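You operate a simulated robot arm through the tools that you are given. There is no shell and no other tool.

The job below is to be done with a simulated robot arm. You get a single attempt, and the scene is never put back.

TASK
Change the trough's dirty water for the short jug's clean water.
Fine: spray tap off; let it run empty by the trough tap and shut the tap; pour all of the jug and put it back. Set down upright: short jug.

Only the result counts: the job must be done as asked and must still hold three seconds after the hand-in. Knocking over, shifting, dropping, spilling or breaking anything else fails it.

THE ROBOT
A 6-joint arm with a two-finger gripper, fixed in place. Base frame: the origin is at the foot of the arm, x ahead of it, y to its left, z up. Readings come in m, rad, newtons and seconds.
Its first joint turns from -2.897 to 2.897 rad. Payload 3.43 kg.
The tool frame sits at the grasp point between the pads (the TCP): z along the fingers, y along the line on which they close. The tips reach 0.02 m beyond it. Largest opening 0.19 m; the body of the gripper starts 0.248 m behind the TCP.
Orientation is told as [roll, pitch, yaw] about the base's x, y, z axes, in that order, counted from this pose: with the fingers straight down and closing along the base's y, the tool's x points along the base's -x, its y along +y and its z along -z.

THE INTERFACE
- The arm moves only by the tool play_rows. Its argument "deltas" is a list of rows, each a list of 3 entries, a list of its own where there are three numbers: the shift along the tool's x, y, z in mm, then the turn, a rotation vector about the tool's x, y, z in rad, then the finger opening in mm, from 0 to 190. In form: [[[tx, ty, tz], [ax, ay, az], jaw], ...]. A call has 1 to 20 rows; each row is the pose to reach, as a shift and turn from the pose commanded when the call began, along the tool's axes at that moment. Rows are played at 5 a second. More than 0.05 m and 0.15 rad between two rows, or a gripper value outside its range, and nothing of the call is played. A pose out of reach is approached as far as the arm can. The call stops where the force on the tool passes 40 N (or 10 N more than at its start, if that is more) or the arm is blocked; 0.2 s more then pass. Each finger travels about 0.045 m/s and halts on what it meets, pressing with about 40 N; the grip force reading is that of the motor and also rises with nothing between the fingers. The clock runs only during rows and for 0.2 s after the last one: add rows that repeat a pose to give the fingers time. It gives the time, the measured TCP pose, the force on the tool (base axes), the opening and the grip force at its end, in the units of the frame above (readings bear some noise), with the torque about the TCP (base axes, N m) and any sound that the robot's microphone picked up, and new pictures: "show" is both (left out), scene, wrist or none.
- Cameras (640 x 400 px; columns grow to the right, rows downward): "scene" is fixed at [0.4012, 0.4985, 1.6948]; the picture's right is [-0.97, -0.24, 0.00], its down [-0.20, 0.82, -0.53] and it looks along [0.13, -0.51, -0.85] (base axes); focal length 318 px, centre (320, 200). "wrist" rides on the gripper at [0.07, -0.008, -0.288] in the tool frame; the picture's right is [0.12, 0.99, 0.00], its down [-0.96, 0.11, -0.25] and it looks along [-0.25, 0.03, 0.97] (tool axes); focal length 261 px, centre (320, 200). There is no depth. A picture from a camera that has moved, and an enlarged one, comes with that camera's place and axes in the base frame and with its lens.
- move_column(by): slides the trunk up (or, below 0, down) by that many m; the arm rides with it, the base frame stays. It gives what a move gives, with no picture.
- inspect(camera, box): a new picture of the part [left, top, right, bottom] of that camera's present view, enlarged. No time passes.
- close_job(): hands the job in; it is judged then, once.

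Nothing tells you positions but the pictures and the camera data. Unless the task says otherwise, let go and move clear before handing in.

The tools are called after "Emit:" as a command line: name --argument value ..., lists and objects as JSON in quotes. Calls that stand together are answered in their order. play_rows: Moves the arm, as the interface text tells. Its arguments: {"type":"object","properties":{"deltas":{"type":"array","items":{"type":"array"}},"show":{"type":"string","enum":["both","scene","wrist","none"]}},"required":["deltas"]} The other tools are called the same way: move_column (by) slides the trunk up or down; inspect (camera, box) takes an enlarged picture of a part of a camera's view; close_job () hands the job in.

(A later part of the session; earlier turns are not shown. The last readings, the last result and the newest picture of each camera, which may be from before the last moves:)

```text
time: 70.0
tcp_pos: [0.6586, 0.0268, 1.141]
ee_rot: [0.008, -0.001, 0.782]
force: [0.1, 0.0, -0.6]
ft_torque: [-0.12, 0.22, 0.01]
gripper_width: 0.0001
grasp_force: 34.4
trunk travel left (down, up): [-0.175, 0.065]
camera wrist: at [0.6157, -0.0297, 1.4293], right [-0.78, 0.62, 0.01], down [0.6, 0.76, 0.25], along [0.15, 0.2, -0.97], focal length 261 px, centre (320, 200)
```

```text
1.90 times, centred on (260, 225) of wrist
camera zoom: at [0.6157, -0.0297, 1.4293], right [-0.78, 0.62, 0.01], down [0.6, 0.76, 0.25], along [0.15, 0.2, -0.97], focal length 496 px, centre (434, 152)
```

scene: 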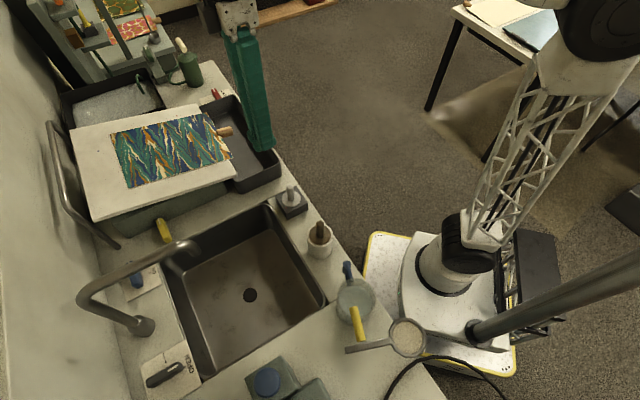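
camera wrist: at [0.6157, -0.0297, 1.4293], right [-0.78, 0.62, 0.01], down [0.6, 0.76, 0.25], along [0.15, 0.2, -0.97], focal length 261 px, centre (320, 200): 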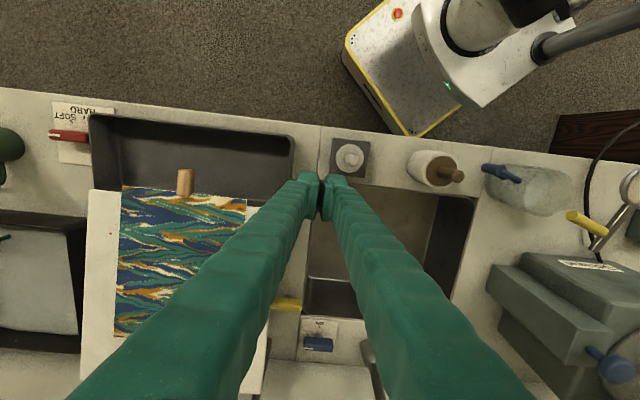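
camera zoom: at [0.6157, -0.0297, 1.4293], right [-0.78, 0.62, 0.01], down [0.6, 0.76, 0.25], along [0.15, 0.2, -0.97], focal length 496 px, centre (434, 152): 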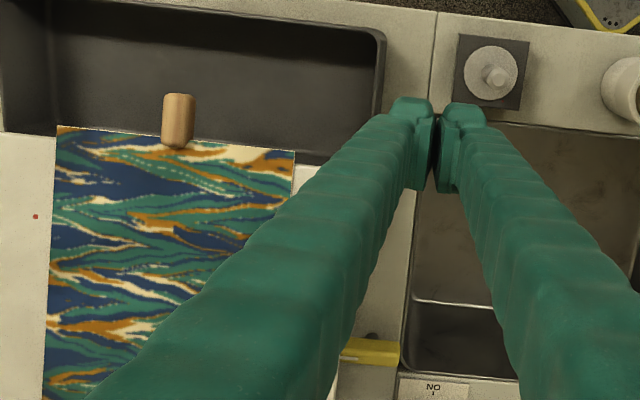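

The yellow lever matches its original shut picture, and the trough is empty. Now for the jug: I'll open the fingers and move above it, turning the tool so the fingers will straddle it across the handle–spout line.

Emit:
play_rows --deltas '[[[1, 28, -10], [0, 0, 0.135], 20], [[2, 57, -20], [0, 0, 0.27], 40], [[4, 85, -30], [0, 0, 0.405], 60], [[5, 113, -40], [0, 0, 0.54], 80], [[6, 142, -50], [0, 0, 0.675], 100], [[7, 170, -60], [0, 0, 0.81], 120], [[9, 198, -70], [0, 0, 0.945], 130], [[10, 227, -80], [0, 0, 1.08], 130], [[11, 255, -90], [0, 0, 1.215], 130], [[12, 283, -100], [0, 0, 1.35], 130], [[13, 312, -110], [0, 0, 1.485], 130], [[15, 340, -120], [0, 0, 1.62], 130], [[16, 368, -129], [0, 0, 1.755], 130], [[17, 397, -129], [0, 0, 1.889], 130]]'

Emit:
inspect --camera "wrist" --box '[220, 120, 420, 280]'

```text
time: 73.0
tcp_pos: [0.3707, 0.2934, 1.2755]
ee_rot: [-0.001, 0.005, -1.109]
force: [-0.2, 0.3, 0.2]
ft_torque: [0.04, 0.06, 0.0]
gripper_width: 0.1301
grasp_force: 0.1
trunk travel left (down, up): [-0.175, 0.065]
camera wrist: at [0.3331, 0.3505, 1.5637], right [0.84, 0.55, 0.0], down [0.53, -0.81, 0.24], along [0.13, -0.2, -0.97], focal length 261 px, centre (320, 200)
```

scene: 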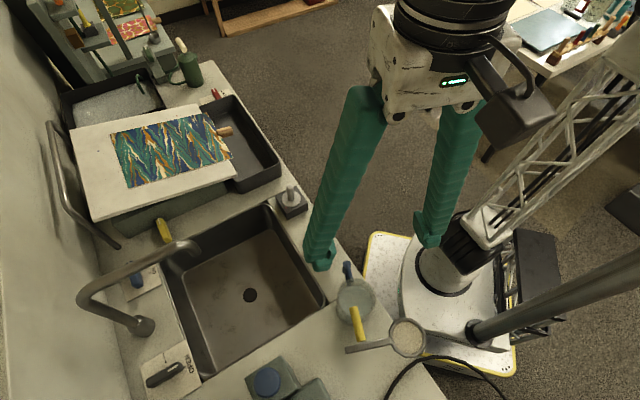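
wrist: 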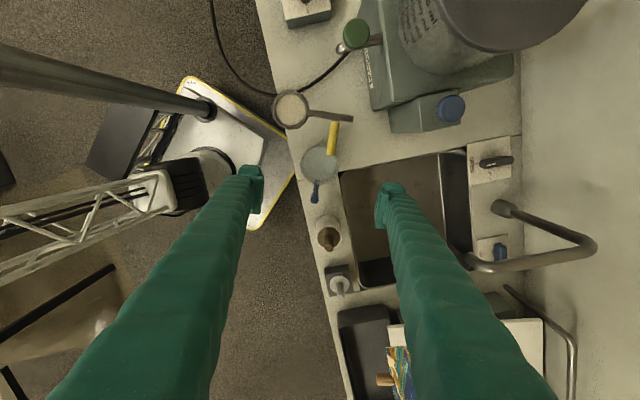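

```text
2.50 times, centred on (320, 200) of wrist
camera zoom: at [0.3331, 0.3505, 1.5637], right [0.84, 0.55, 0.0], down [0.53, -0.81, 0.24], along [0.13, -0.2, -0.97], focal length 652 px, centre (320, 200)
```

zoom: 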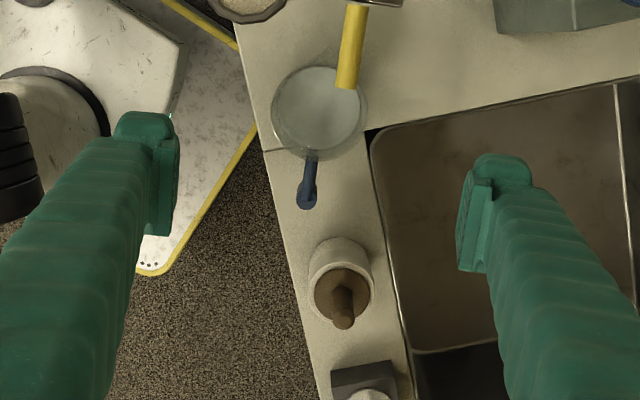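

Emit:
inspect --camera "wrist" --box '[280, 110, 370, 210]'

Emit:
inspect --camera "wrist" --box '[250, 60, 370, 160]'

```text
4.00 times, centred on (325, 160) of wrist
camera zoom: at [0.3331, 0.3505, 1.5637], right [0.84, 0.55, 0.0], down [0.53, -0.81, 0.24], along [0.13, -0.2, -0.97], focal length 1043 px, centre (300, 360)
```

zoom: 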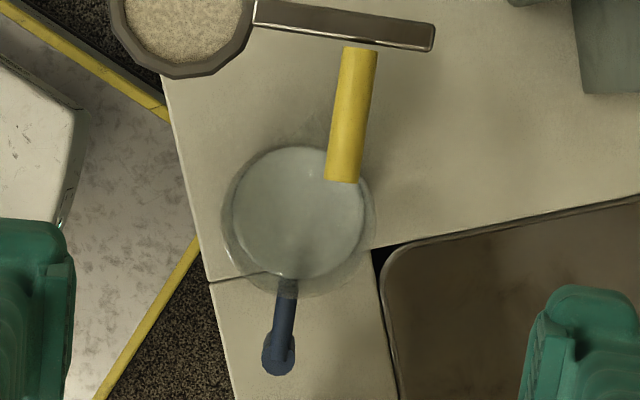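

```text
4.00 times, centred on (310, 110) of wrist
camera zoom: at [0.3331, 0.3505, 1.5637], right [0.84, 0.55, 0.0], down [0.53, -0.81, 0.24], along [0.13, -0.2, -0.97], focal length 1043 px, centre (360, 560)
```

zoom: 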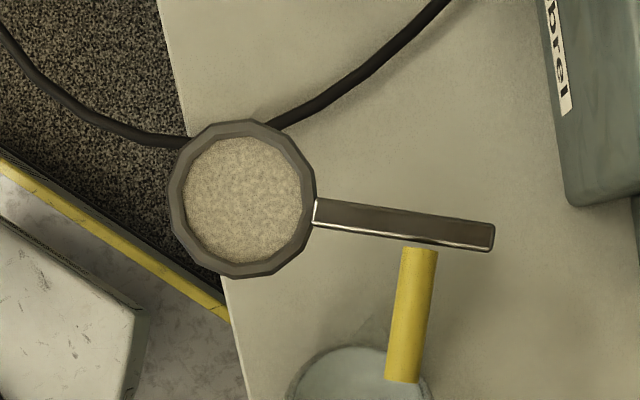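

The tool reaches the grasp orientation over the jug, whose centre I confirm at about (0.367, 0.297). Before picking it up I'll do an empty dry run of the pouring tilt over the trough to check it's reachable and clear.

Emit:
play_rows --deltas '[[[-38, 17, 0], [0, 0, -0.066], 130], [[-76, 35, 0], [0, 0, -0.132], 130], [[-115, 52, 0], [0, 0, -0.198], 130], [[-153, 69, 0], [0, 0, -0.264], 120], [[-191, 86, 0], [0, 0, -0.33], 110], [[-229, 104, 0], [0, 0, -0.396], 100], [[-267, 121, 0], [0, 0, -0.462], 90], [[-305, 138, 0], [0, 0, -0.528], 90], [[-344, 155, 0], [0, 0, -0.594], 90], [[-382, 173, 0], [0, 0, -0.66], 90], [[-420, 190, 20], [0, 0, -0.726], 90], [[-458, 207, 45], [0, 0, -0.792], 90], [[-496, 224, 70], [0, 0, -0.858], 90], [[-534, 242, 95], [0, 0, -0.924], 90], [[-573, 259, 120], [0, 0, -0.989], 90], [[-573, 259, 146], [0, 0, -0.989], 90]]'

```text
time: 76.4
tcp_pos: [0.8618, -0.1051, 1.1265]
ee_rot: [0.005, 0.005, -0.116]
force: [-0.4, -0.2, 0.5]
ft_torque: [0.0, 0.01, -0.01]
gripper_width: 0.0901
grasp_force: 0.0
trunk travel left (down, up): [-0.175, 0.065]
camera wrist: at [0.7914, -0.1075, 1.4148], right [0.0, 1.0, 0.01], down [0.97, 0.0, 0.24], along [0.24, 0.01, -0.97], focal length 261 px, centre (320, 200)
```

scene: 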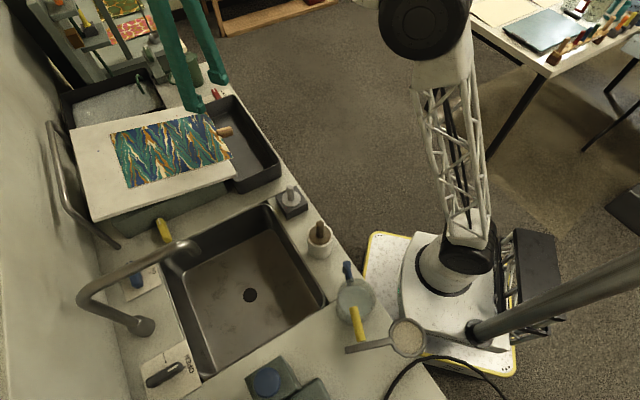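
wrist: 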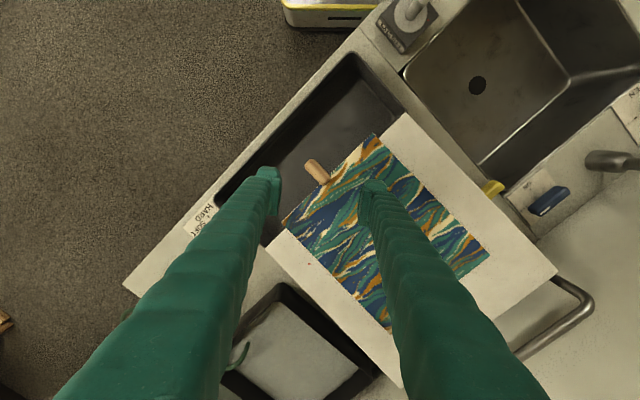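

The dry-run position is reachable. A wooden peg overhangs the trough's middle, so I'll pour to one side of it. Next I'll test the tilt itself, empty, at the adjusted spot.

Emit:
play_rows --deltas '[[[16, 16, 0], [0, 0, -0.06], 90], [[31, 31, 0], [0, 0, -0.116], 90]]' --show "none"

Emit:
play_rows --deltas '[[[0, 0, 0], [0, -0.13, 0], 90], [[0, 0, 0], [0, -0.26, 0], 90], [[0, 0, 0], [0, -0.39, 0], 90], [[0, 0, 0], [0, -0.52, 0], 90], [[0, 0, 0], [0, -0.65, 0], 90], [[0, 0, 0], [0, -0.78, 0], 90], [[0, 0, 0], [0, -0.91, 0], 90], [[0, 0, 0], [0, -1.04, 0], 90], [[0, 0, 0], [0, -1.17, 0], 90], [[0, 0, 0], [0, -1.3, 0], 90], [[0, 0, 0], [0, -1.43, 0], 90], [[0, 0, 0], [0, -1.56, 0], 90], [[0, 0, 0], [0, -1.69, 0], 90], [[0, 0, 0], [0, -1.82, 0], 90], [[0, 0, 0], [0, -1.92, 0], 90]]'

```text
time: 77.0
tcp_pos: [0.8323, -0.0693, 1.1248]
ee_rot: [0.005, 0.006, -0.002]
force: [-0.3, -0.4, -0.1]
ft_torque: [0.09, 0.09, 0.01]
gripper_width: 0.0903
grasp_force: 0.0
trunk travel left (down, up): [-0.175, 0.065]
```

```text
time: 79.4
tcp_pos: [0.7414, 0.0706, 0.9913]
ee_rot: [0.217, -0.979, 0.163]
force: [-29.6, -43.6, 15.9]
ft_torque: [-1.48, 0.26, -3.37]
gripper_width: 0.1107
grasp_force: 18.2
out of reach, approached as far as the arm can: row 9, 10
trunk travel left (down, up): [-0.175, 0.065]
stopped in row 11: the force on the tool passed its limit at 126 N (the readings are from after the stop); the commanded pose is now the measured one
camera wrist: at [0.484, -0.0433, 1.0895], right [-0.4, 0.92, 0.02], down [0.3, 0.11, 0.95], along [0.87, 0.38, -0.32], focal length 261 px, centre (320, 200)
```

scene: 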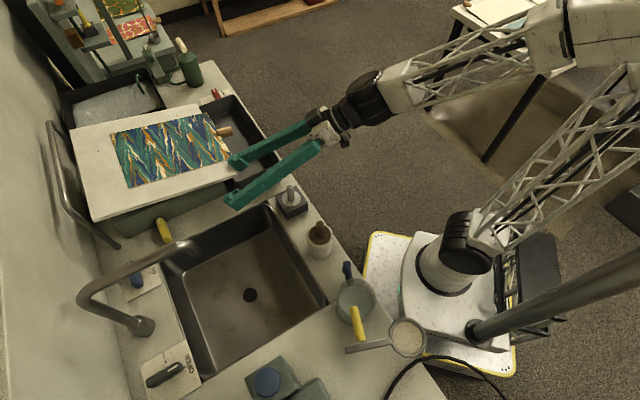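
wrist: 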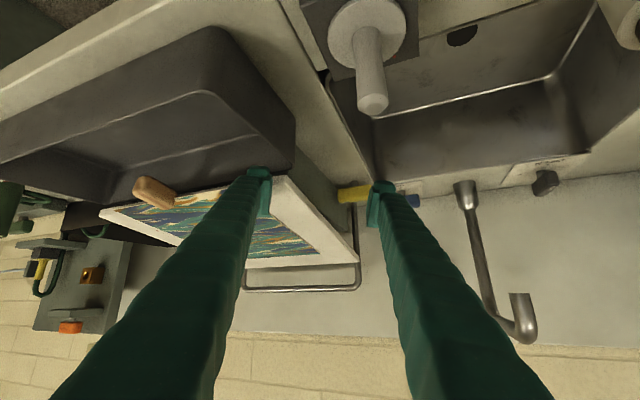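

The tilt went out of reach partway, the arm swung off the intended path and the fingers bumped something. I'll stop and check carefully whether anything has moved before going on.

Emit:
inspect --camera "scene" --box '[60, 80, 300, 240]'

Emit:
inspect --camera "scene" --box '[200, 110, 320, 220]'

Emit:
inspect --camera "wrist" --box '[200, 130, 440, 280]'

```text
2.50 times, centred on (180, 160) of scene
camera zoom: at [0.4012, 0.4985, 1.6948], right [-0.97, -0.24, 0.0], down [-0.2, 0.82, -0.53], along [0.13, -0.51, -0.85], focal length 796 px, centre (670, 300)
```

zoom: 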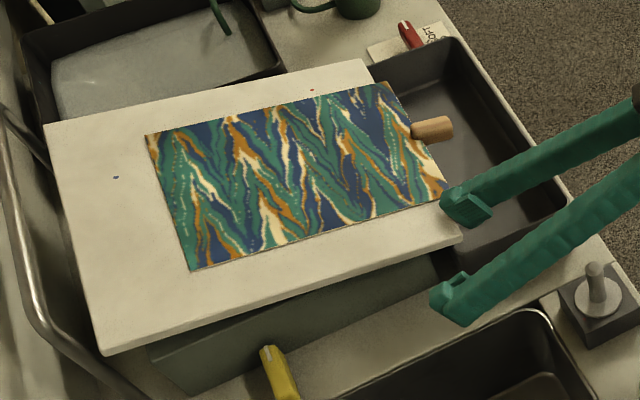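

```text
3.64 times, centred on (260, 165) of scene
camera zoom: at [0.4012, 0.4985, 1.6948], right [-0.97, -0.24, 0.0], down [-0.2, 0.82, -0.53], along [0.13, -0.51, -0.85], focal length 1158 px, centre (538, 327)
```

zoom: 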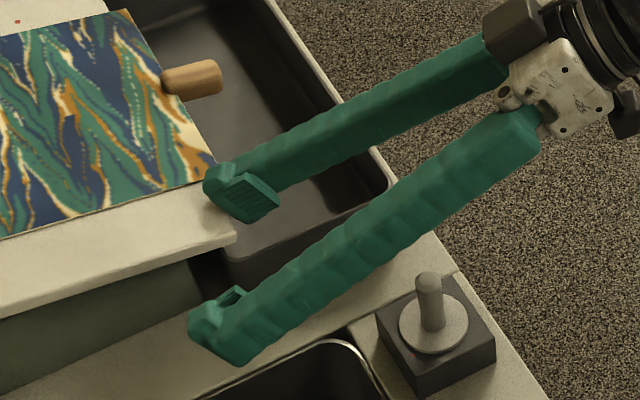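

```text
2.67 times, centred on (320, 205) of wrist
camera zoom: at [0.484, -0.0433, 1.0895], right [-0.4, 0.92, 0.02], down [0.3, 0.11, 0.95], along [0.87, 0.38, -0.32], focal length 695 px, centre (320, 187)
```

zoom: 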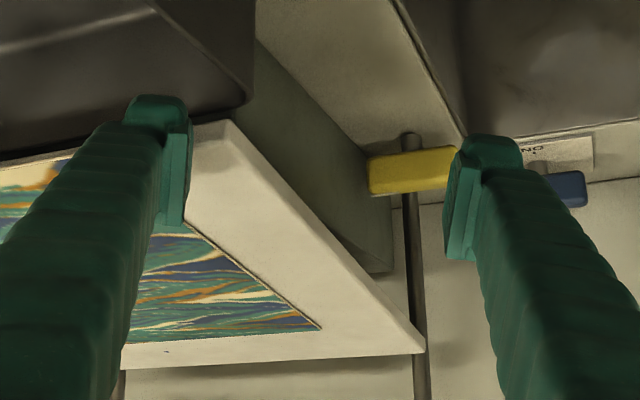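

The board, sheet, peg and trough all look exactly where they were. I'll back the fingers straight out along the tool axis.

Emit:
play_rows --deltas '[[[0, 0, -10], [0, 0, 0], 110], [[0, 0, -25], [0, 0, 0], 110], [[0, 0, -45], [0, 0, 0], 110], [[0, 0, -70], [0, 0, 0], 110], [[0, 0, -100], [0, 0, 0], 110]]'

Emit:
inspect --camera "scene" --box '[60, 80, 300, 240]'

```text
time: 80.6
tcp_pos: [0.6672, 0.0427, 1.0472]
ee_rot: [0.221, -0.976, 0.167]
force: [0.6, -0.3, -0.2]
ft_torque: [0.06, 0.0, 0.11]
gripper_width: 0.11
grasp_force: 0.1
trunk travel left (down, up): [-0.175, 0.065]
camera wrist: at [0.4117, -0.0732, 1.1449], right [-0.41, 0.91, 0.02], down [0.3, 0.11, 0.95], along [0.86, 0.39, -0.32], focal length 261 px, centre (320, 200)
```

scene: 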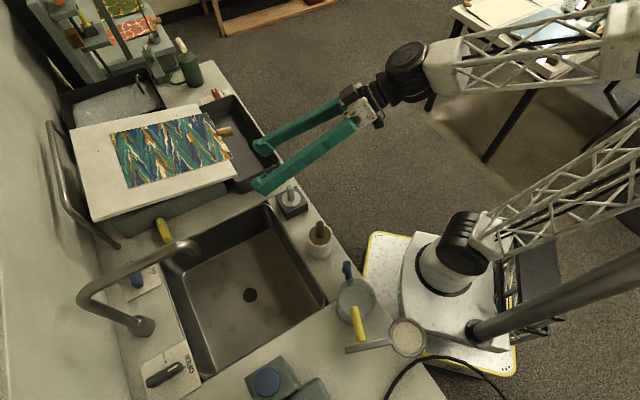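
wrist: 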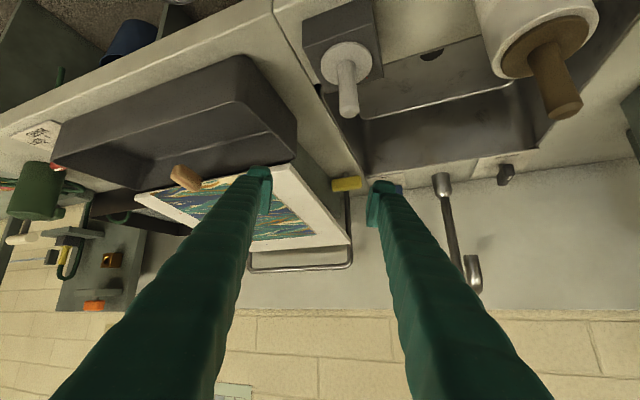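

```text
2.50 times, centred on (180, 160) of scene
camera zoom: at [0.4012, 0.4985, 1.6948], right [-0.97, -0.24, 0.0], down [-0.2, 0.82, -0.53], along [0.13, -0.51, -0.85], focal length 796 px, centre (670, 300)
```

zoom: 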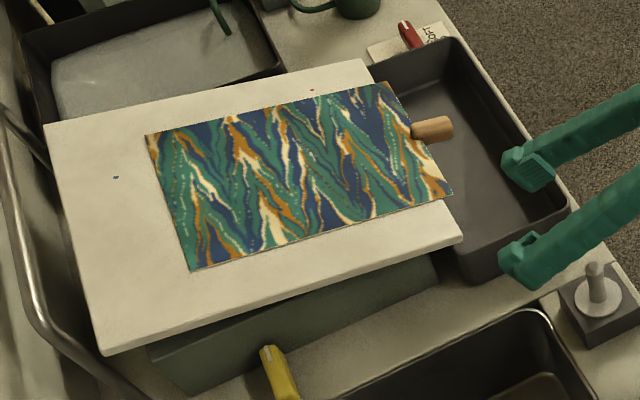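

Nothing was disturbed. That tilt ran into the arm's own limits because the tool lined up with the forearm, so I'll try pouring toward the front of the counter instead, with the wrist over the free floor. First I'll bring the tool back to vertical, high in front of the trough.

Emit:
play_rows --deltas '[[[-16, -16, -7], [-0.0106, 0.099, -0.0449], 100], [[-32, -33, -15], [-0.0212, 0.198, -0.0898], 100], [[-48, -49, -22], [-0.0318, 0.297, -0.1347], 90], [[-64, -66, -29], [-0.0424, 0.396, -0.1796], 90], [[-80, -82, -37], [-0.053, 0.495, -0.2245], 90], [[-97, -98, -44], [-0.0636, 0.594, -0.2694], 90], [[-113, -115, -51], [-0.0742, 0.693, -0.3143], 90], [[-129, -131, -58], [-0.0848, 0.792, -0.3592], 90], [[-145, -148, -66], [-0.0954, 0.891, -0.4041], 90], [[-161, -164, -73], [-0.106, 0.99, -0.449], 90]]'

```text
time: 82.8
tcp_pos: [0.7546, -0.1223, 1.2013]
ee_rot: [0.001, -0.01, 0.78]
force: [-0.1, 0.2, 1.0]
ft_torque: [0.05, -0.24, 0.02]
gripper_width: 0.0901
grasp_force: 0.0
trunk travel left (down, up): [-0.175, 0.065]
camera wrist: at [0.7085, -0.1806, 1.4875], right [-0.78, 0.62, 0.0], down [0.6, 0.76, 0.26], along [0.16, 0.2, -0.97], focal length 261 px, centre (320, 200)
```

scene: 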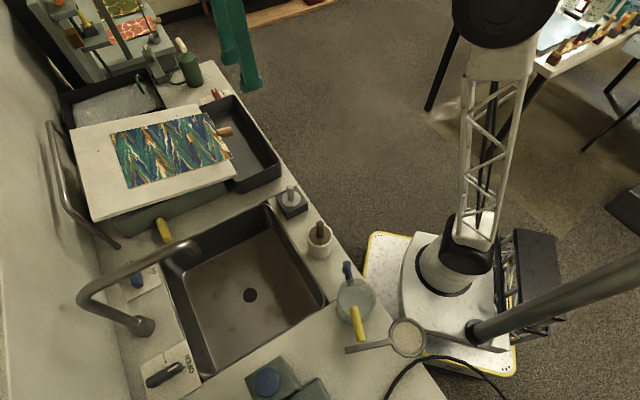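
wrist: 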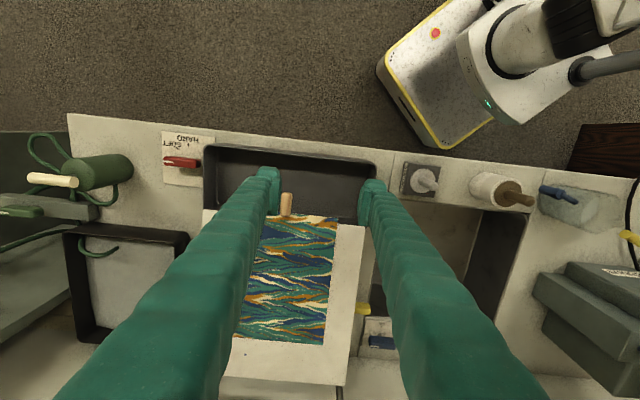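

Emit:
play_rows --deltas '[[[0, 0, 0], [0, -0.12, 0], 90], [[0, 0, 0], [0, -0.24, 0], 90], [[0, 0, 0], [0, -0.36, 0], 90], [[0, 0, 0], [0, -0.48, 0], 90], [[0, 0, 0], [0, -0.6, 0], 90], [[0, 0, 0], [0, -0.72, 0], 90], [[0, 0, 0], [0, -0.84, 0], 90]]' --show "none"

Emit:
play_rows --deltas '[[[0, 0, 0], [0, -0.12, 0], 90], [[0, 0, 0], [0, -0.24, 0], 90], [[0, 0, 0], [0, -0.36, 0], 90]]' --show "scene"

```text
time: 84.4
tcp_pos: [0.7545, -0.1221, 1.1995]
ee_rot: [0.005, -0.852, 0.777]
force: [0.4, 1.4, 1.0]
ft_torque: [-0.06, 0.01, -0.03]
gripper_width: 0.0902
grasp_force: 0.1
trunk travel left (down, up): [-0.175, 0.065]
```

```text
time: 85.2
tcp_pos: [0.7548, -0.1229, 1.1995]
ee_rot: [0.01, -1.211, 0.769]
force: [0.3, 0.0, -0.5]
ft_torque: [-0.11, 0.0, -0.07]
gripper_width: 0.0901
grasp_force: 0.0
trunk travel left (down, up): [-0.175, 0.065]
```

scene: 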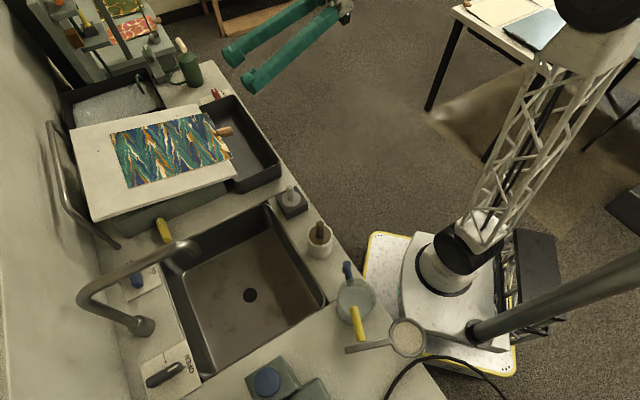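

Tilting toward the front works so far (about 69°). I'll continue in small steps.

Emit:
play_rows --deltas '[[[0, 0, 0], [0, -0.1, 0], 90], [[0, 0, 0], [0, -0.2, 0], 90], [[0, 0, 0], [0, -0.3, 0], 90]]' --show "none"

Emit:
play_rows --deltas '[[[0, 0, 0], [0, -0.1, 0], 90], [[0, 0, 0], [0, -0.2, 0], 90]]' --show "none"

Emit:
play_rows --deltas '[[[0, 0, 0], [0, -0.1, 0], 90], [[0, 0, 0], [0, -0.2, 0], 90], [[0, 0, 0], [0, -0.3, 0], 90]]' --show "scene"

```text
time: 86.0
tcp_pos: [0.754, -0.1219, 1.1998]
ee_rot: [0.059, -1.512, 0.719]
force: [-0.5, -0.1, 0.5]
ft_torque: [-0.07, 0.06, -0.11]
gripper_width: 0.0901
grasp_force: 0.1
trunk travel left (down, up): [-0.175, 0.065]
```

```text
time: 86.6
tcp_pos: [0.7533, -0.1219, 1.199]
ee_rot: [3.119, -1.428, -2.339]
force: [-0.5, 0.0, 0.9]
ft_torque: [-0.1, 0.12, -0.14]
gripper_width: 0.0902
grasp_force: 0.1
trunk travel left (down, up): [-0.175, 0.065]
```

```text
time: 87.4
tcp_pos: [0.7538, -0.1206, 1.1987]
ee_rot: [3.135, -1.127, -2.356]
force: [-0.4, 0.6, 0.7]
ft_torque: [-0.08, 0.14, -0.11]
gripper_width: 0.0901
grasp_force: 0.0
trunk travel left (down, up): [-0.175, 0.065]
```

scene: 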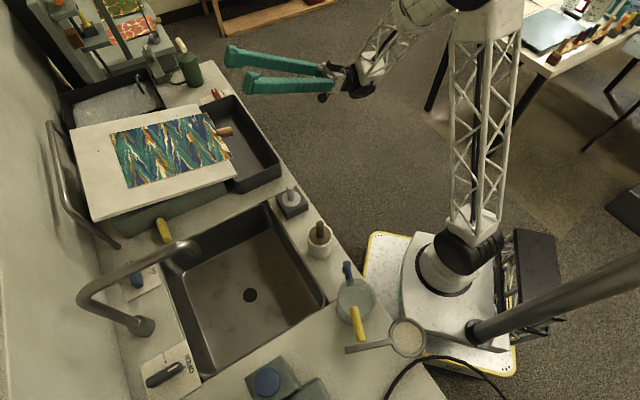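

The tilt to about 115° works cleanly in this direction. Still empty, I'll move to the actual low pouring position over the trough and run the tilt in reverse to check that whole path.

Emit:
play_rows --deltas '[[[30, 4, 4], [0, 0, 0], 90], [[61, 7, 8], [0, 0, 0], 90], [[91, 11, 11], [0, 0, 0], 90], [[122, 14, 15], [0, 0, 0], 90], [[152, 18, 19], [0, 0, 0], 90]]'

Emit:
inspect --camera "scene" --box '[170, 60, 330, 220]'

```text
time: 88.6
tcp_pos: [0.8, -0.0478, 1.0695]
ee_rot: [3.134, -1.13, -2.354]
force: [-1.0, -0.3, 0.8]
ft_torque: [-0.08, 0.14, -0.05]
gripper_width: 0.09
grasp_force: 0.2
trunk travel left (down, up): [-0.175, 0.065]
camera wrist: at [0.6403, -0.217, 0.8849], right [-0.66, 0.74, -0.1], down [-0.53, -0.37, 0.77], along [0.53, 0.56, 0.64], focal length 261 px, centre (320, 200)
```

scene: 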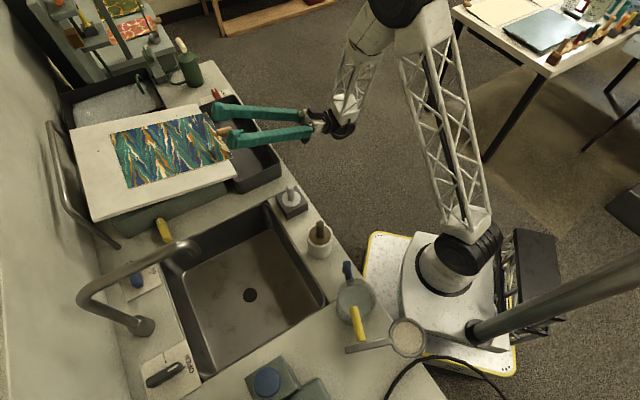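
wrist: 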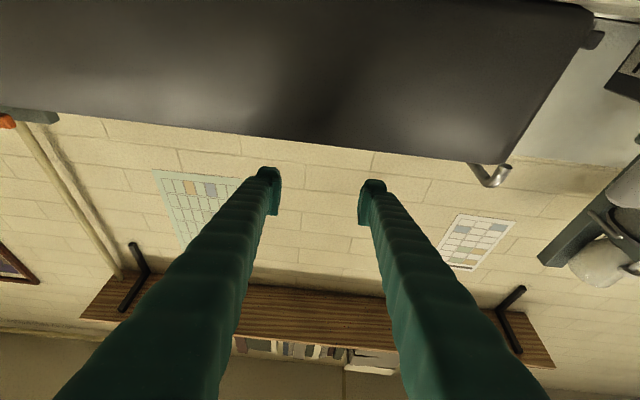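

```text
2.50 times, centred on (250, 140) of scene
camera zoom: at [0.4012, 0.4985, 1.6948], right [-0.97, -0.24, 0.0], down [-0.2, 0.82, -0.53], along [0.13, -0.51, -0.85], focal length 796 px, centre (495, 350)
```

zoom: 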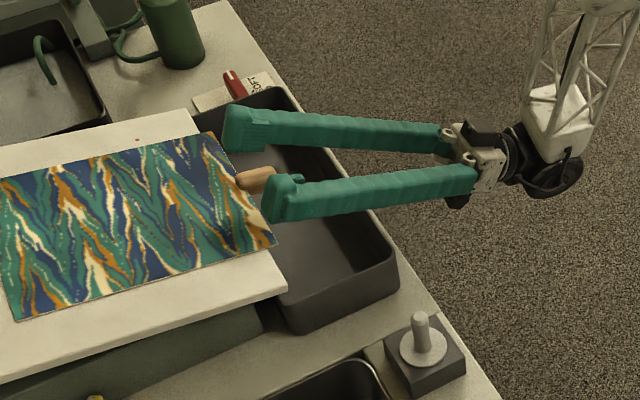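

Emit:
play_rows --deltas '[[[3.2, 0, 6.8], [0, 0.13, 0], 90], [[6.5, 0, 13.6], [0, 0.26, 0], 90], [[9.7, 0, 20.4], [0, 0.39, 0], 90], [[12.9, 0, 27.1], [0, 0.52, 0], 90], [[12.9, 0, 27.1], [0, 0.65, 0], 90], [[12.9, 0, 27.1], [0, 0.78, 0], 90], [[12.9, 0, 27.1], [0, 0.91, 0], 90], [[12.9, 0, 27.1], [0, 1.04, 0], 90]]' --show "scene"

Emit:
play_rows --deltas '[[[0, 0, 0], [0, 0.13, 0], 90], [[0, 0, 0], [0, 0.26, 0], 90], [[0, 0, 0], [0, 0.39, 0], 90], [[0, 0, 0], [0, 0.52, 0], 90], [[0, 0, 0], [0, 0.65, 0], 90], [[0, 0, 0], [0, 0.78, 0], 90], [[0, 0, 0], [0, 0.88, 0], 90], [[0, 0, 0], [0, 0.9746, 0], 90]]'

```text
time: 90.4
tcp_pos: [0.8219, -0.0305, 1.0676]
ee_rot: [0.008, -0.971, 0.773]
force: [-0.5, -0.4, 0.4]
ft_torque: [0.13, -0.03, 0.05]
gripper_width: 0.0899
grasp_force: 0.0
trunk travel left (down, up): [-0.175, 0.065]
```

scene: 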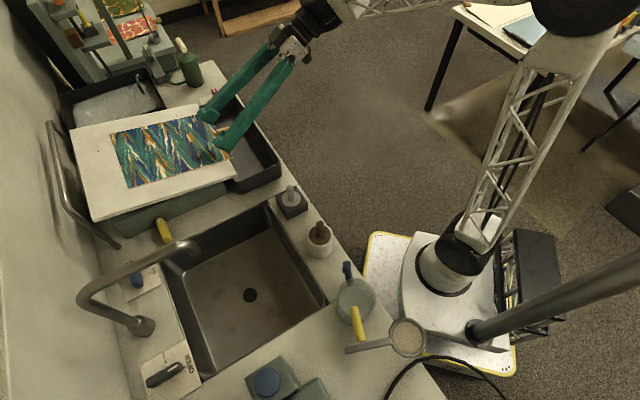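

```text
time: 92.2
tcp_pos: [0.8214, -0.0307, 1.0687]
ee_rot: [0.004, 0.005, 0.777]
force: [0.1, -0.1, 0.8]
ft_torque: [0.14, -0.15, 0.01]
gripper_width: 0.0901
grasp_force: 0.1
trunk travel left (down, up): [-0.175, 0.065]
camera wrist: at [0.778, -0.0864, 1.3579], right [-0.78, 0.62, 0.0], down [0.6, 0.76, 0.24], along [0.15, 0.19, -0.97], focal length 261 px, centre (320, 200)
```

scene: 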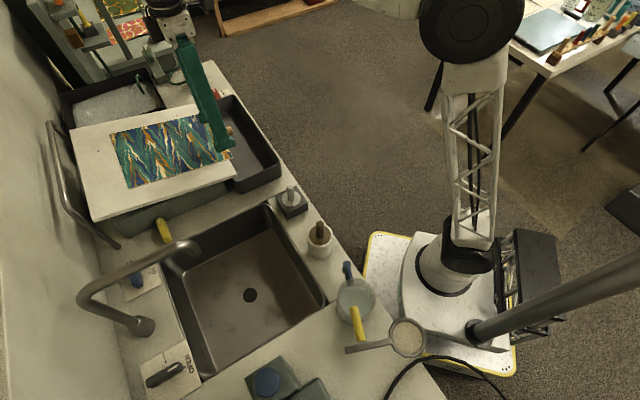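
wrist: 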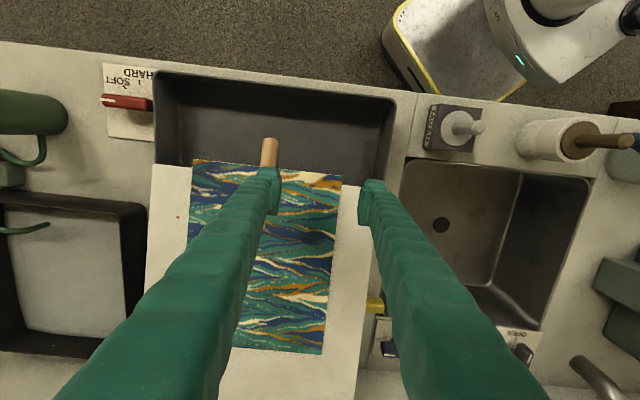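

The whole pouring path is reachable and clear. Now I'll go back above the jug in the grasp orientation with the fingers opened to 130 mm.

Emit:
play_rows --deltas '[[[0, 0, -50], [0, 0, 0], 90], [[0, 0, -100], [0, 0, 0], 90], [[0, 0, -150], [0, 0, 0], 90], [[0, 0, -200], [0, 0, 0], 90], [[7, 39, -200], [0, 0, 0.135], 95], [[14, 78, -200], [0, 0, 0.269], 100], [[20, 118, -200], [0, 0, 0.404], 105], [[27, 157, -200], [0, 0, 0.538], 110], [[34, 196, -200], [0, 0, 0.673], 120], [[41, 235, -200], [0, 0, 0.807], 130], [[48, 275, -200], [0, 0, 0.942], 130], [[54, 314, -200], [0, 0, 1.077], 130], [[61, 353, -200], [0, 0, 1.211], 130], [[68, 392, -200], [0, 0, 1.346], 130], [[75, 432, -200], [0, 0, 1.48], 130], [[82, 471, -200], [0, 0, 1.615], 130], [[88, 510, -200], [0, 0, 1.749], 130], [[95, 549, -200], [0, 0, 1.884], 130]]'

Emit:
inspect --camera "wrist" --box '[240, 80, 400, 220]'

```text
time: 96.0
tcp_pos: [0.3701, 0.2952, 1.2717]
ee_rot: [-0.006, 0.004, -1.105]
force: [0.9, -0.2, 0.1]
ft_torque: [0.02, 0.08, 0.0]
gripper_width: 0.13
grasp_force: 0.1
trunk travel left (down, up): [-0.175, 0.065]
camera wrist: at [0.3314, 0.3539, 1.5614], right [0.83, 0.55, 0.0], down [0.54, -0.81, 0.24], along [0.13, -0.21, -0.97], focal length 261 px, centre (320, 200)
```

scene: 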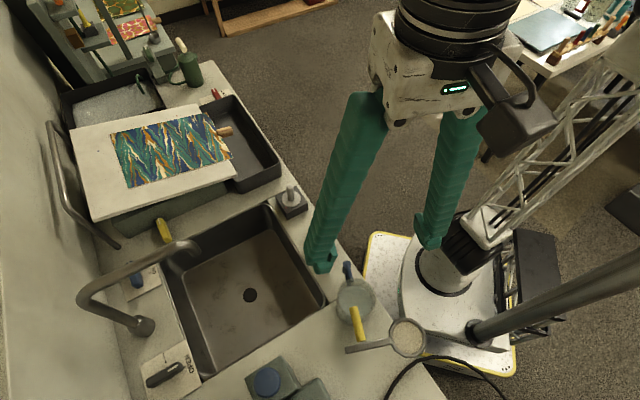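
wrist: 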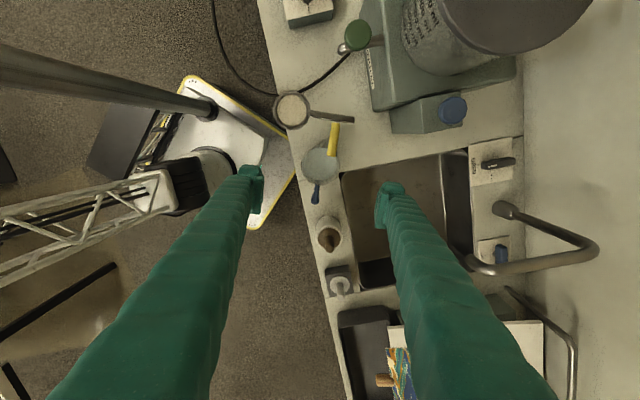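

```text
2.86 times, centred on (320, 150) of wrist
camera zoom: at [0.3314, 0.3539, 1.5614], right [0.83, 0.55, 0.0], down [0.54, -0.81, 0.24], along [0.13, -0.21, -0.97], focal length 745 px, centre (320, 343)
```

zoom: 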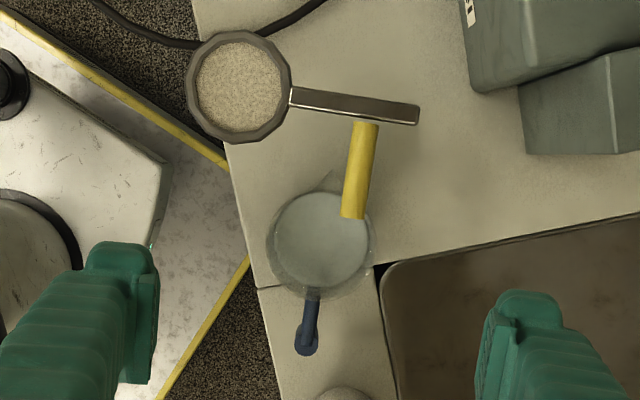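

Emit:
play_rows --deltas '[[[0, 0, 40], [0, 0, 0], 130], [[0, 0, 80], [0, 0, 0], 130], [[0, 0, 120], [0, 0, 0], 130], [[0, 0, 160], [0, 0, 0], 130], [[0, 0, 200], [0, 0, 0], 130], [[0, 0, 230], [0, 0, 0], 130], [[0, 0, 250], [0, 0, 0], 130]]'

Emit:
inspect --camera "wrist" --box '[220, 60, 420, 240]'

Emit:
inspect --camera "scene" --box '[280, 200, 460, 380]'

```text
time: 97.6
tcp_pos: [0.3668, 0.295, 1.0222]
ee_rot: [-0.005, 0.002, -1.104]
force: [0.0, 0.0, 0.3]
ft_torque: [0.02, -0.02, 0.03]
gripper_width: 0.13
grasp_force: 0.1
trunk travel left (down, up): [-0.175, 0.065]
camera wrist: at [0.3288, 0.3529, 1.31], right [0.83, 0.55, 0.0], down [0.54, -0.81, 0.24], along [0.13, -0.21, -0.97], focal length 261 px, centre (320, 200)
```

scene: 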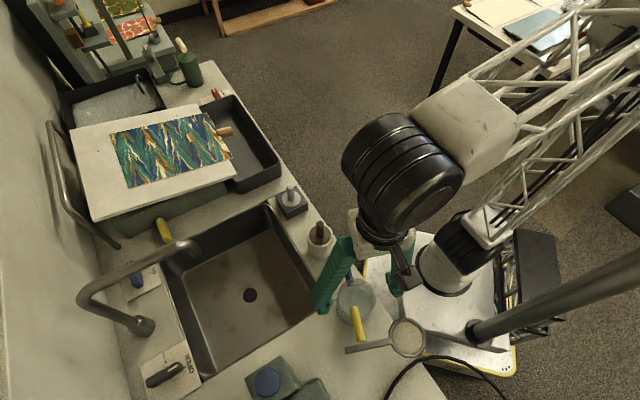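
wrist: 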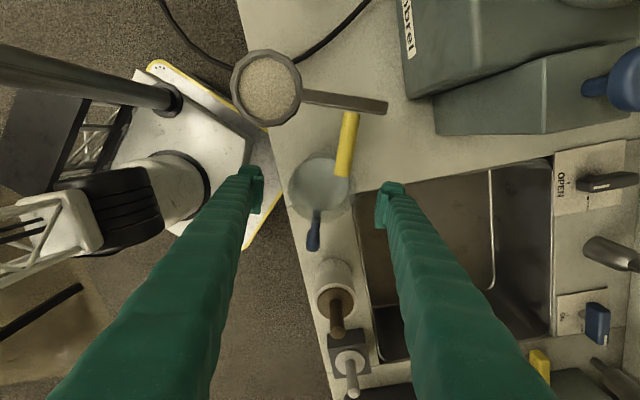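

```text
2.22 times, centred on (320, 150) of wrist
camera zoom: at [0.3288, 0.3529, 1.31], right [0.83, 0.55, 0.0], down [0.54, -0.81, 0.24], along [0.13, -0.21, -0.97], focal length 579 px, centre (320, 311)
```

zoom: 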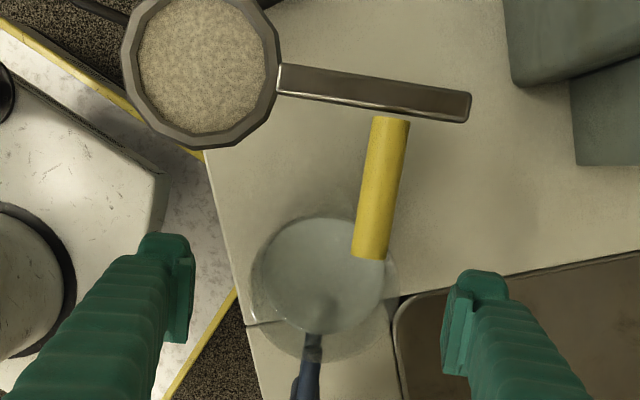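

```text
2.22 times, centred on (370, 290) of scene
camera zoom: at [0.4012, 0.4985, 1.6948], right [-0.97, -0.24, 0.0], down [-0.2, 0.82, -0.53], along [0.13, -0.51, -0.85], focal length 708 px, centre (209, 0)
```

zoom: 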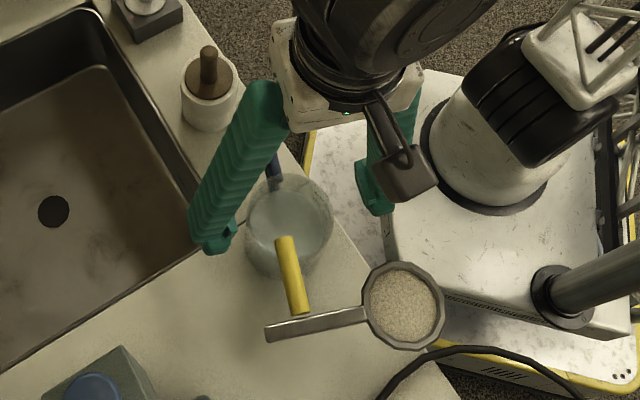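

The jug is centred between the fingers. I'll lower to mid-height on the jug and close on it.

Emit:
play_rows --deltas '[[[0, 0, 30], [0, 0, 0], 130], [[0, 0, 60], [0, 0, 0], 130], [[0, 0, 85], [0, 0, 0], 130], [[0, 0, 97], [0, 0, 0], 130], [[0, 0, 97], [0, 0, 0], 115], [[0, 0, 97], [0, 0, 0], 100], [[0, 0, 97], [0, 0, 0], 85], [[0, 0, 97], [0, 0, 0], 70], [[0, 0, 97], [0, 0, 0], 60], [[0, 0, 97], [0, 0, 0], 60], [[0, 0, 97], [0, 0, 0], 60]]'

Emit:
inspect --camera "wrist" --box '[220, 60, 420, 240]'

Emit:
inspect --camera "scene" --box '[280, 200, 460, 380]'

```text
time: 100.0
tcp_pos: [0.368, 0.2941, 0.9267]
ee_rot: [-0.005, 0.002, -1.103]
force: [1.2, 1.4, 2.6]
ft_torque: [0.06, 0.03, -0.01]
gripper_width: 0.0839
grasp_force: 40.1
trunk travel left (down, up): [-0.175, 0.065]
camera wrist: at [0.3304, 0.3517, 1.2142], right [0.83, 0.55, -0.01], down [0.54, -0.81, 0.24], along [0.13, -0.21, -0.97], focal length 261 px, centre (320, 200)
```

scene: 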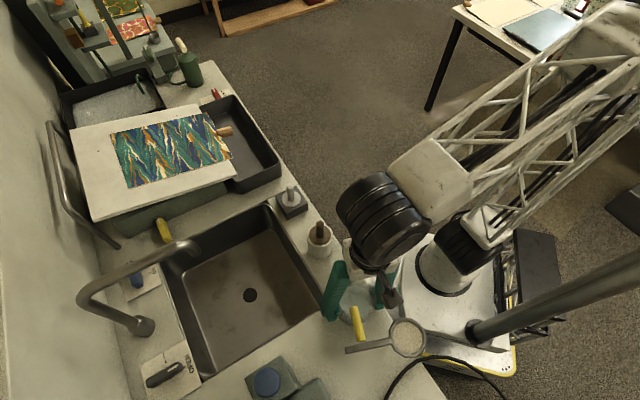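
wrist: 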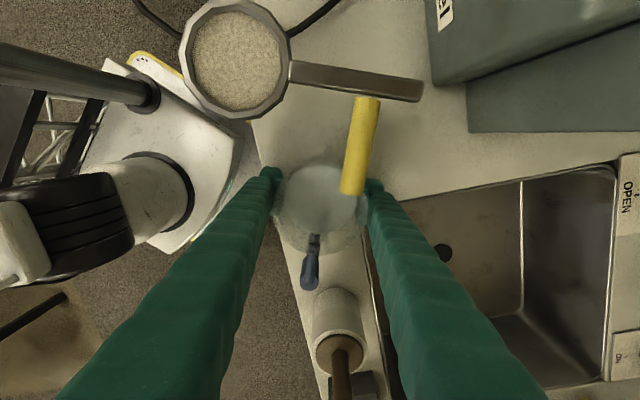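

```text
2.22 times, centred on (320, 150) of wrist
camera zoom: at [0.3304, 0.3517, 1.2142], right [0.83, 0.55, -0.01], down [0.54, -0.81, 0.24], along [0.13, -0.21, -0.97], focal length 579 px, centre (320, 311)
```

zoom: 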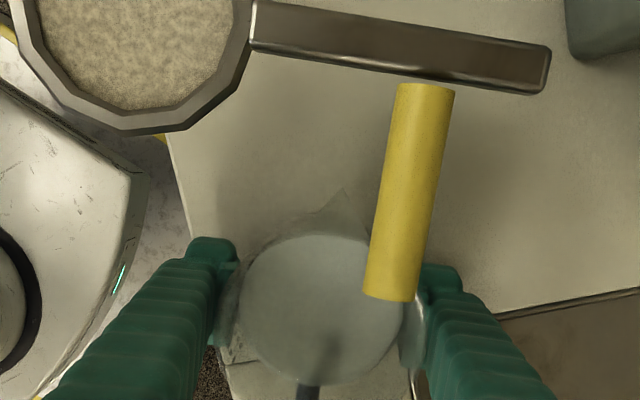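

```text
2.22 times, centred on (370, 290) of scene
camera zoom: at [0.4012, 0.4985, 1.6948], right [-0.97, -0.24, 0.0], down [-0.2, 0.82, -0.53], along [0.13, -0.51, -0.85], focal length 708 px, centre (209, 0)
```

zoom: 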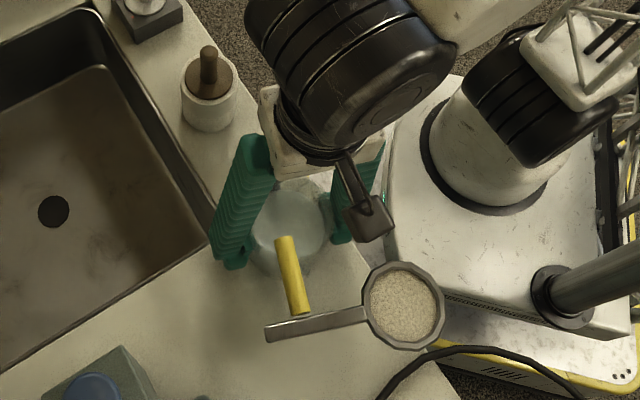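

The jug is gripped (84 mm, 40 N). I'll lift it only about 8 mm, slide it away from the overhanging yellow rod, then raise it.

Emit:
play_rows --deltas '[[[0, 0, -4], [0, 0, 0], 60], [[0, 0, -8], [0, 0, 0], 60], [[0, 0, -9], [0, 0, 0], 60]]'

Emit:
inspect --camera "wrist" --box '[220, 60, 420, 240]'

```text
time: 100.8
tcp_pos: [0.3656, 0.292, 0.9332]
ee_rot: [-0.005, 0.001, -1.104]
force: [0.7, -0.1, -3.7]
ft_torque: [0.02, 0.0, 0.0]
gripper_width: 0.084
grasp_force: 40.1
trunk travel left (down, up): [-0.175, 0.065]
camera wrist: at [0.3286, 0.3519, 1.2215], right [0.83, 0.55, -0.01], down [0.54, -0.81, 0.24], along [0.13, -0.21, -0.97], focal length 261 px, centre (320, 200)
```

scene: 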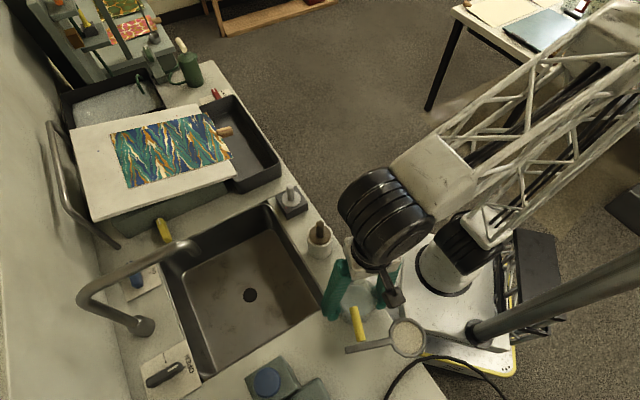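
wrist: 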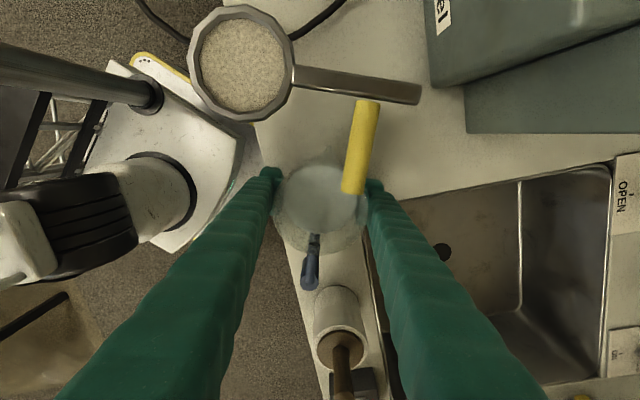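

```text
2.22 times, centred on (320, 150) of wrist
camera zoom: at [0.3286, 0.3519, 1.2215], right [0.83, 0.55, -0.01], down [0.54, -0.81, 0.24], along [0.13, -0.21, -0.97], focal length 579 px, centre (320, 311)
```

zoom: 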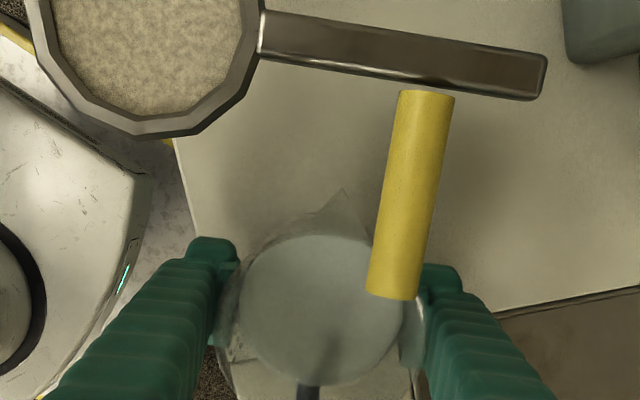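

The load is felt (about 4 N), so the jug is off the counter. Sliding it away from the rod slowly now.

Emit:
play_rows --deltas '[[[-4, 0, -1], [0, 0, 0], 60], [[-10, 0, -2], [0, 0, 0], 60], [[-18, 0, -3], [0, 0, 0], 60], [[-27, 0, -3], [0, 0, 0], 60], [[-36, 0, -3], [0, 0, 0], 60], [[-44, 0, -3], [0, 0, 0], 60], [[-50, 0, -3], [0, 0, 0], 60], [[-53, 0, -3], [0, 0, 0], 60]]'

Emit:
inspect --camera "wrist" --box '[220, 60, 420, 240]'

Emit:
inspect --camera "scene" --box '[280, 200, 460, 380]'

```text
time: 102.6
tcp_pos: [0.391, 0.2478, 0.9352]
ee_rot: [-0.005, 0.002, -1.104]
force: [-1.6, 1.6, 1.0]
ft_torque: [0.04, -0.05, 0.04]
gripper_width: 0.0836
grasp_force: 39.6
trunk travel left (down, up): [-0.175, 0.065]
camera wrist: at [0.353, 0.3063, 1.2246], right [0.83, 0.55, 0.0], down [0.54, -0.81, 0.24], along [0.13, -0.21, -0.97], focal length 261 px, centre (320, 200)
```

scene: 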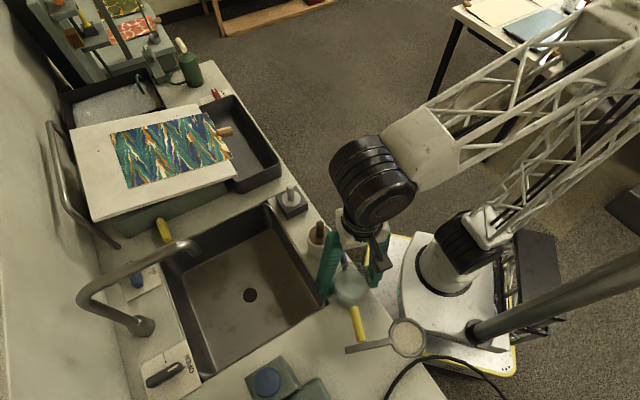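
wrist: 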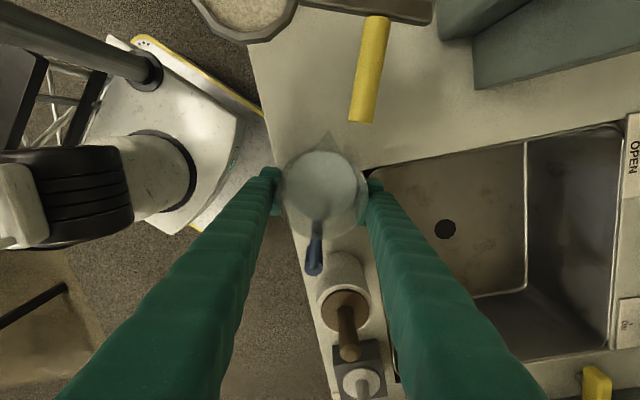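

```text
2.22 times, centred on (320, 150) of wrist
camera zoom: at [0.353, 0.3063, 1.2246], right [0.83, 0.55, 0.0], down [0.54, -0.81, 0.24], along [0.13, -0.21, -0.97], focal length 579 px, centre (320, 311)
```

zoom: 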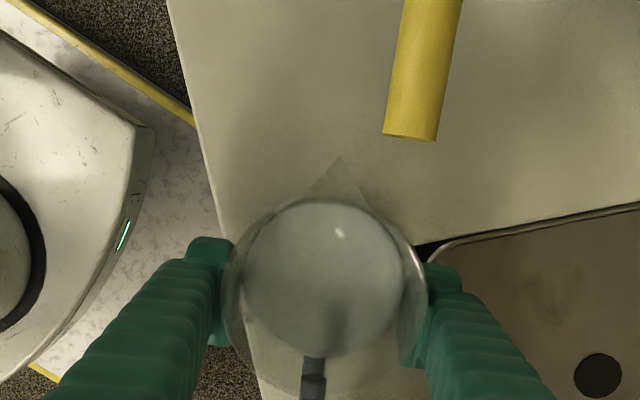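

```text
2.22 times, centred on (370, 290) of scene
camera zoom: at [0.4012, 0.4985, 1.6948], right [-0.97, -0.24, 0.0], down [-0.2, 0.82, -0.53], along [0.13, -0.51, -0.85], focal length 708 px, centre (209, 0)
```

zoom: 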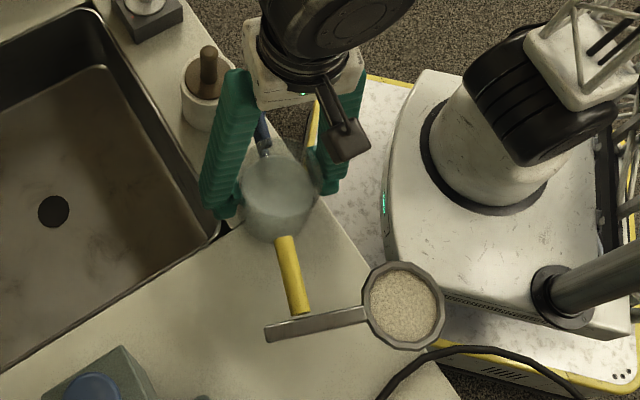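

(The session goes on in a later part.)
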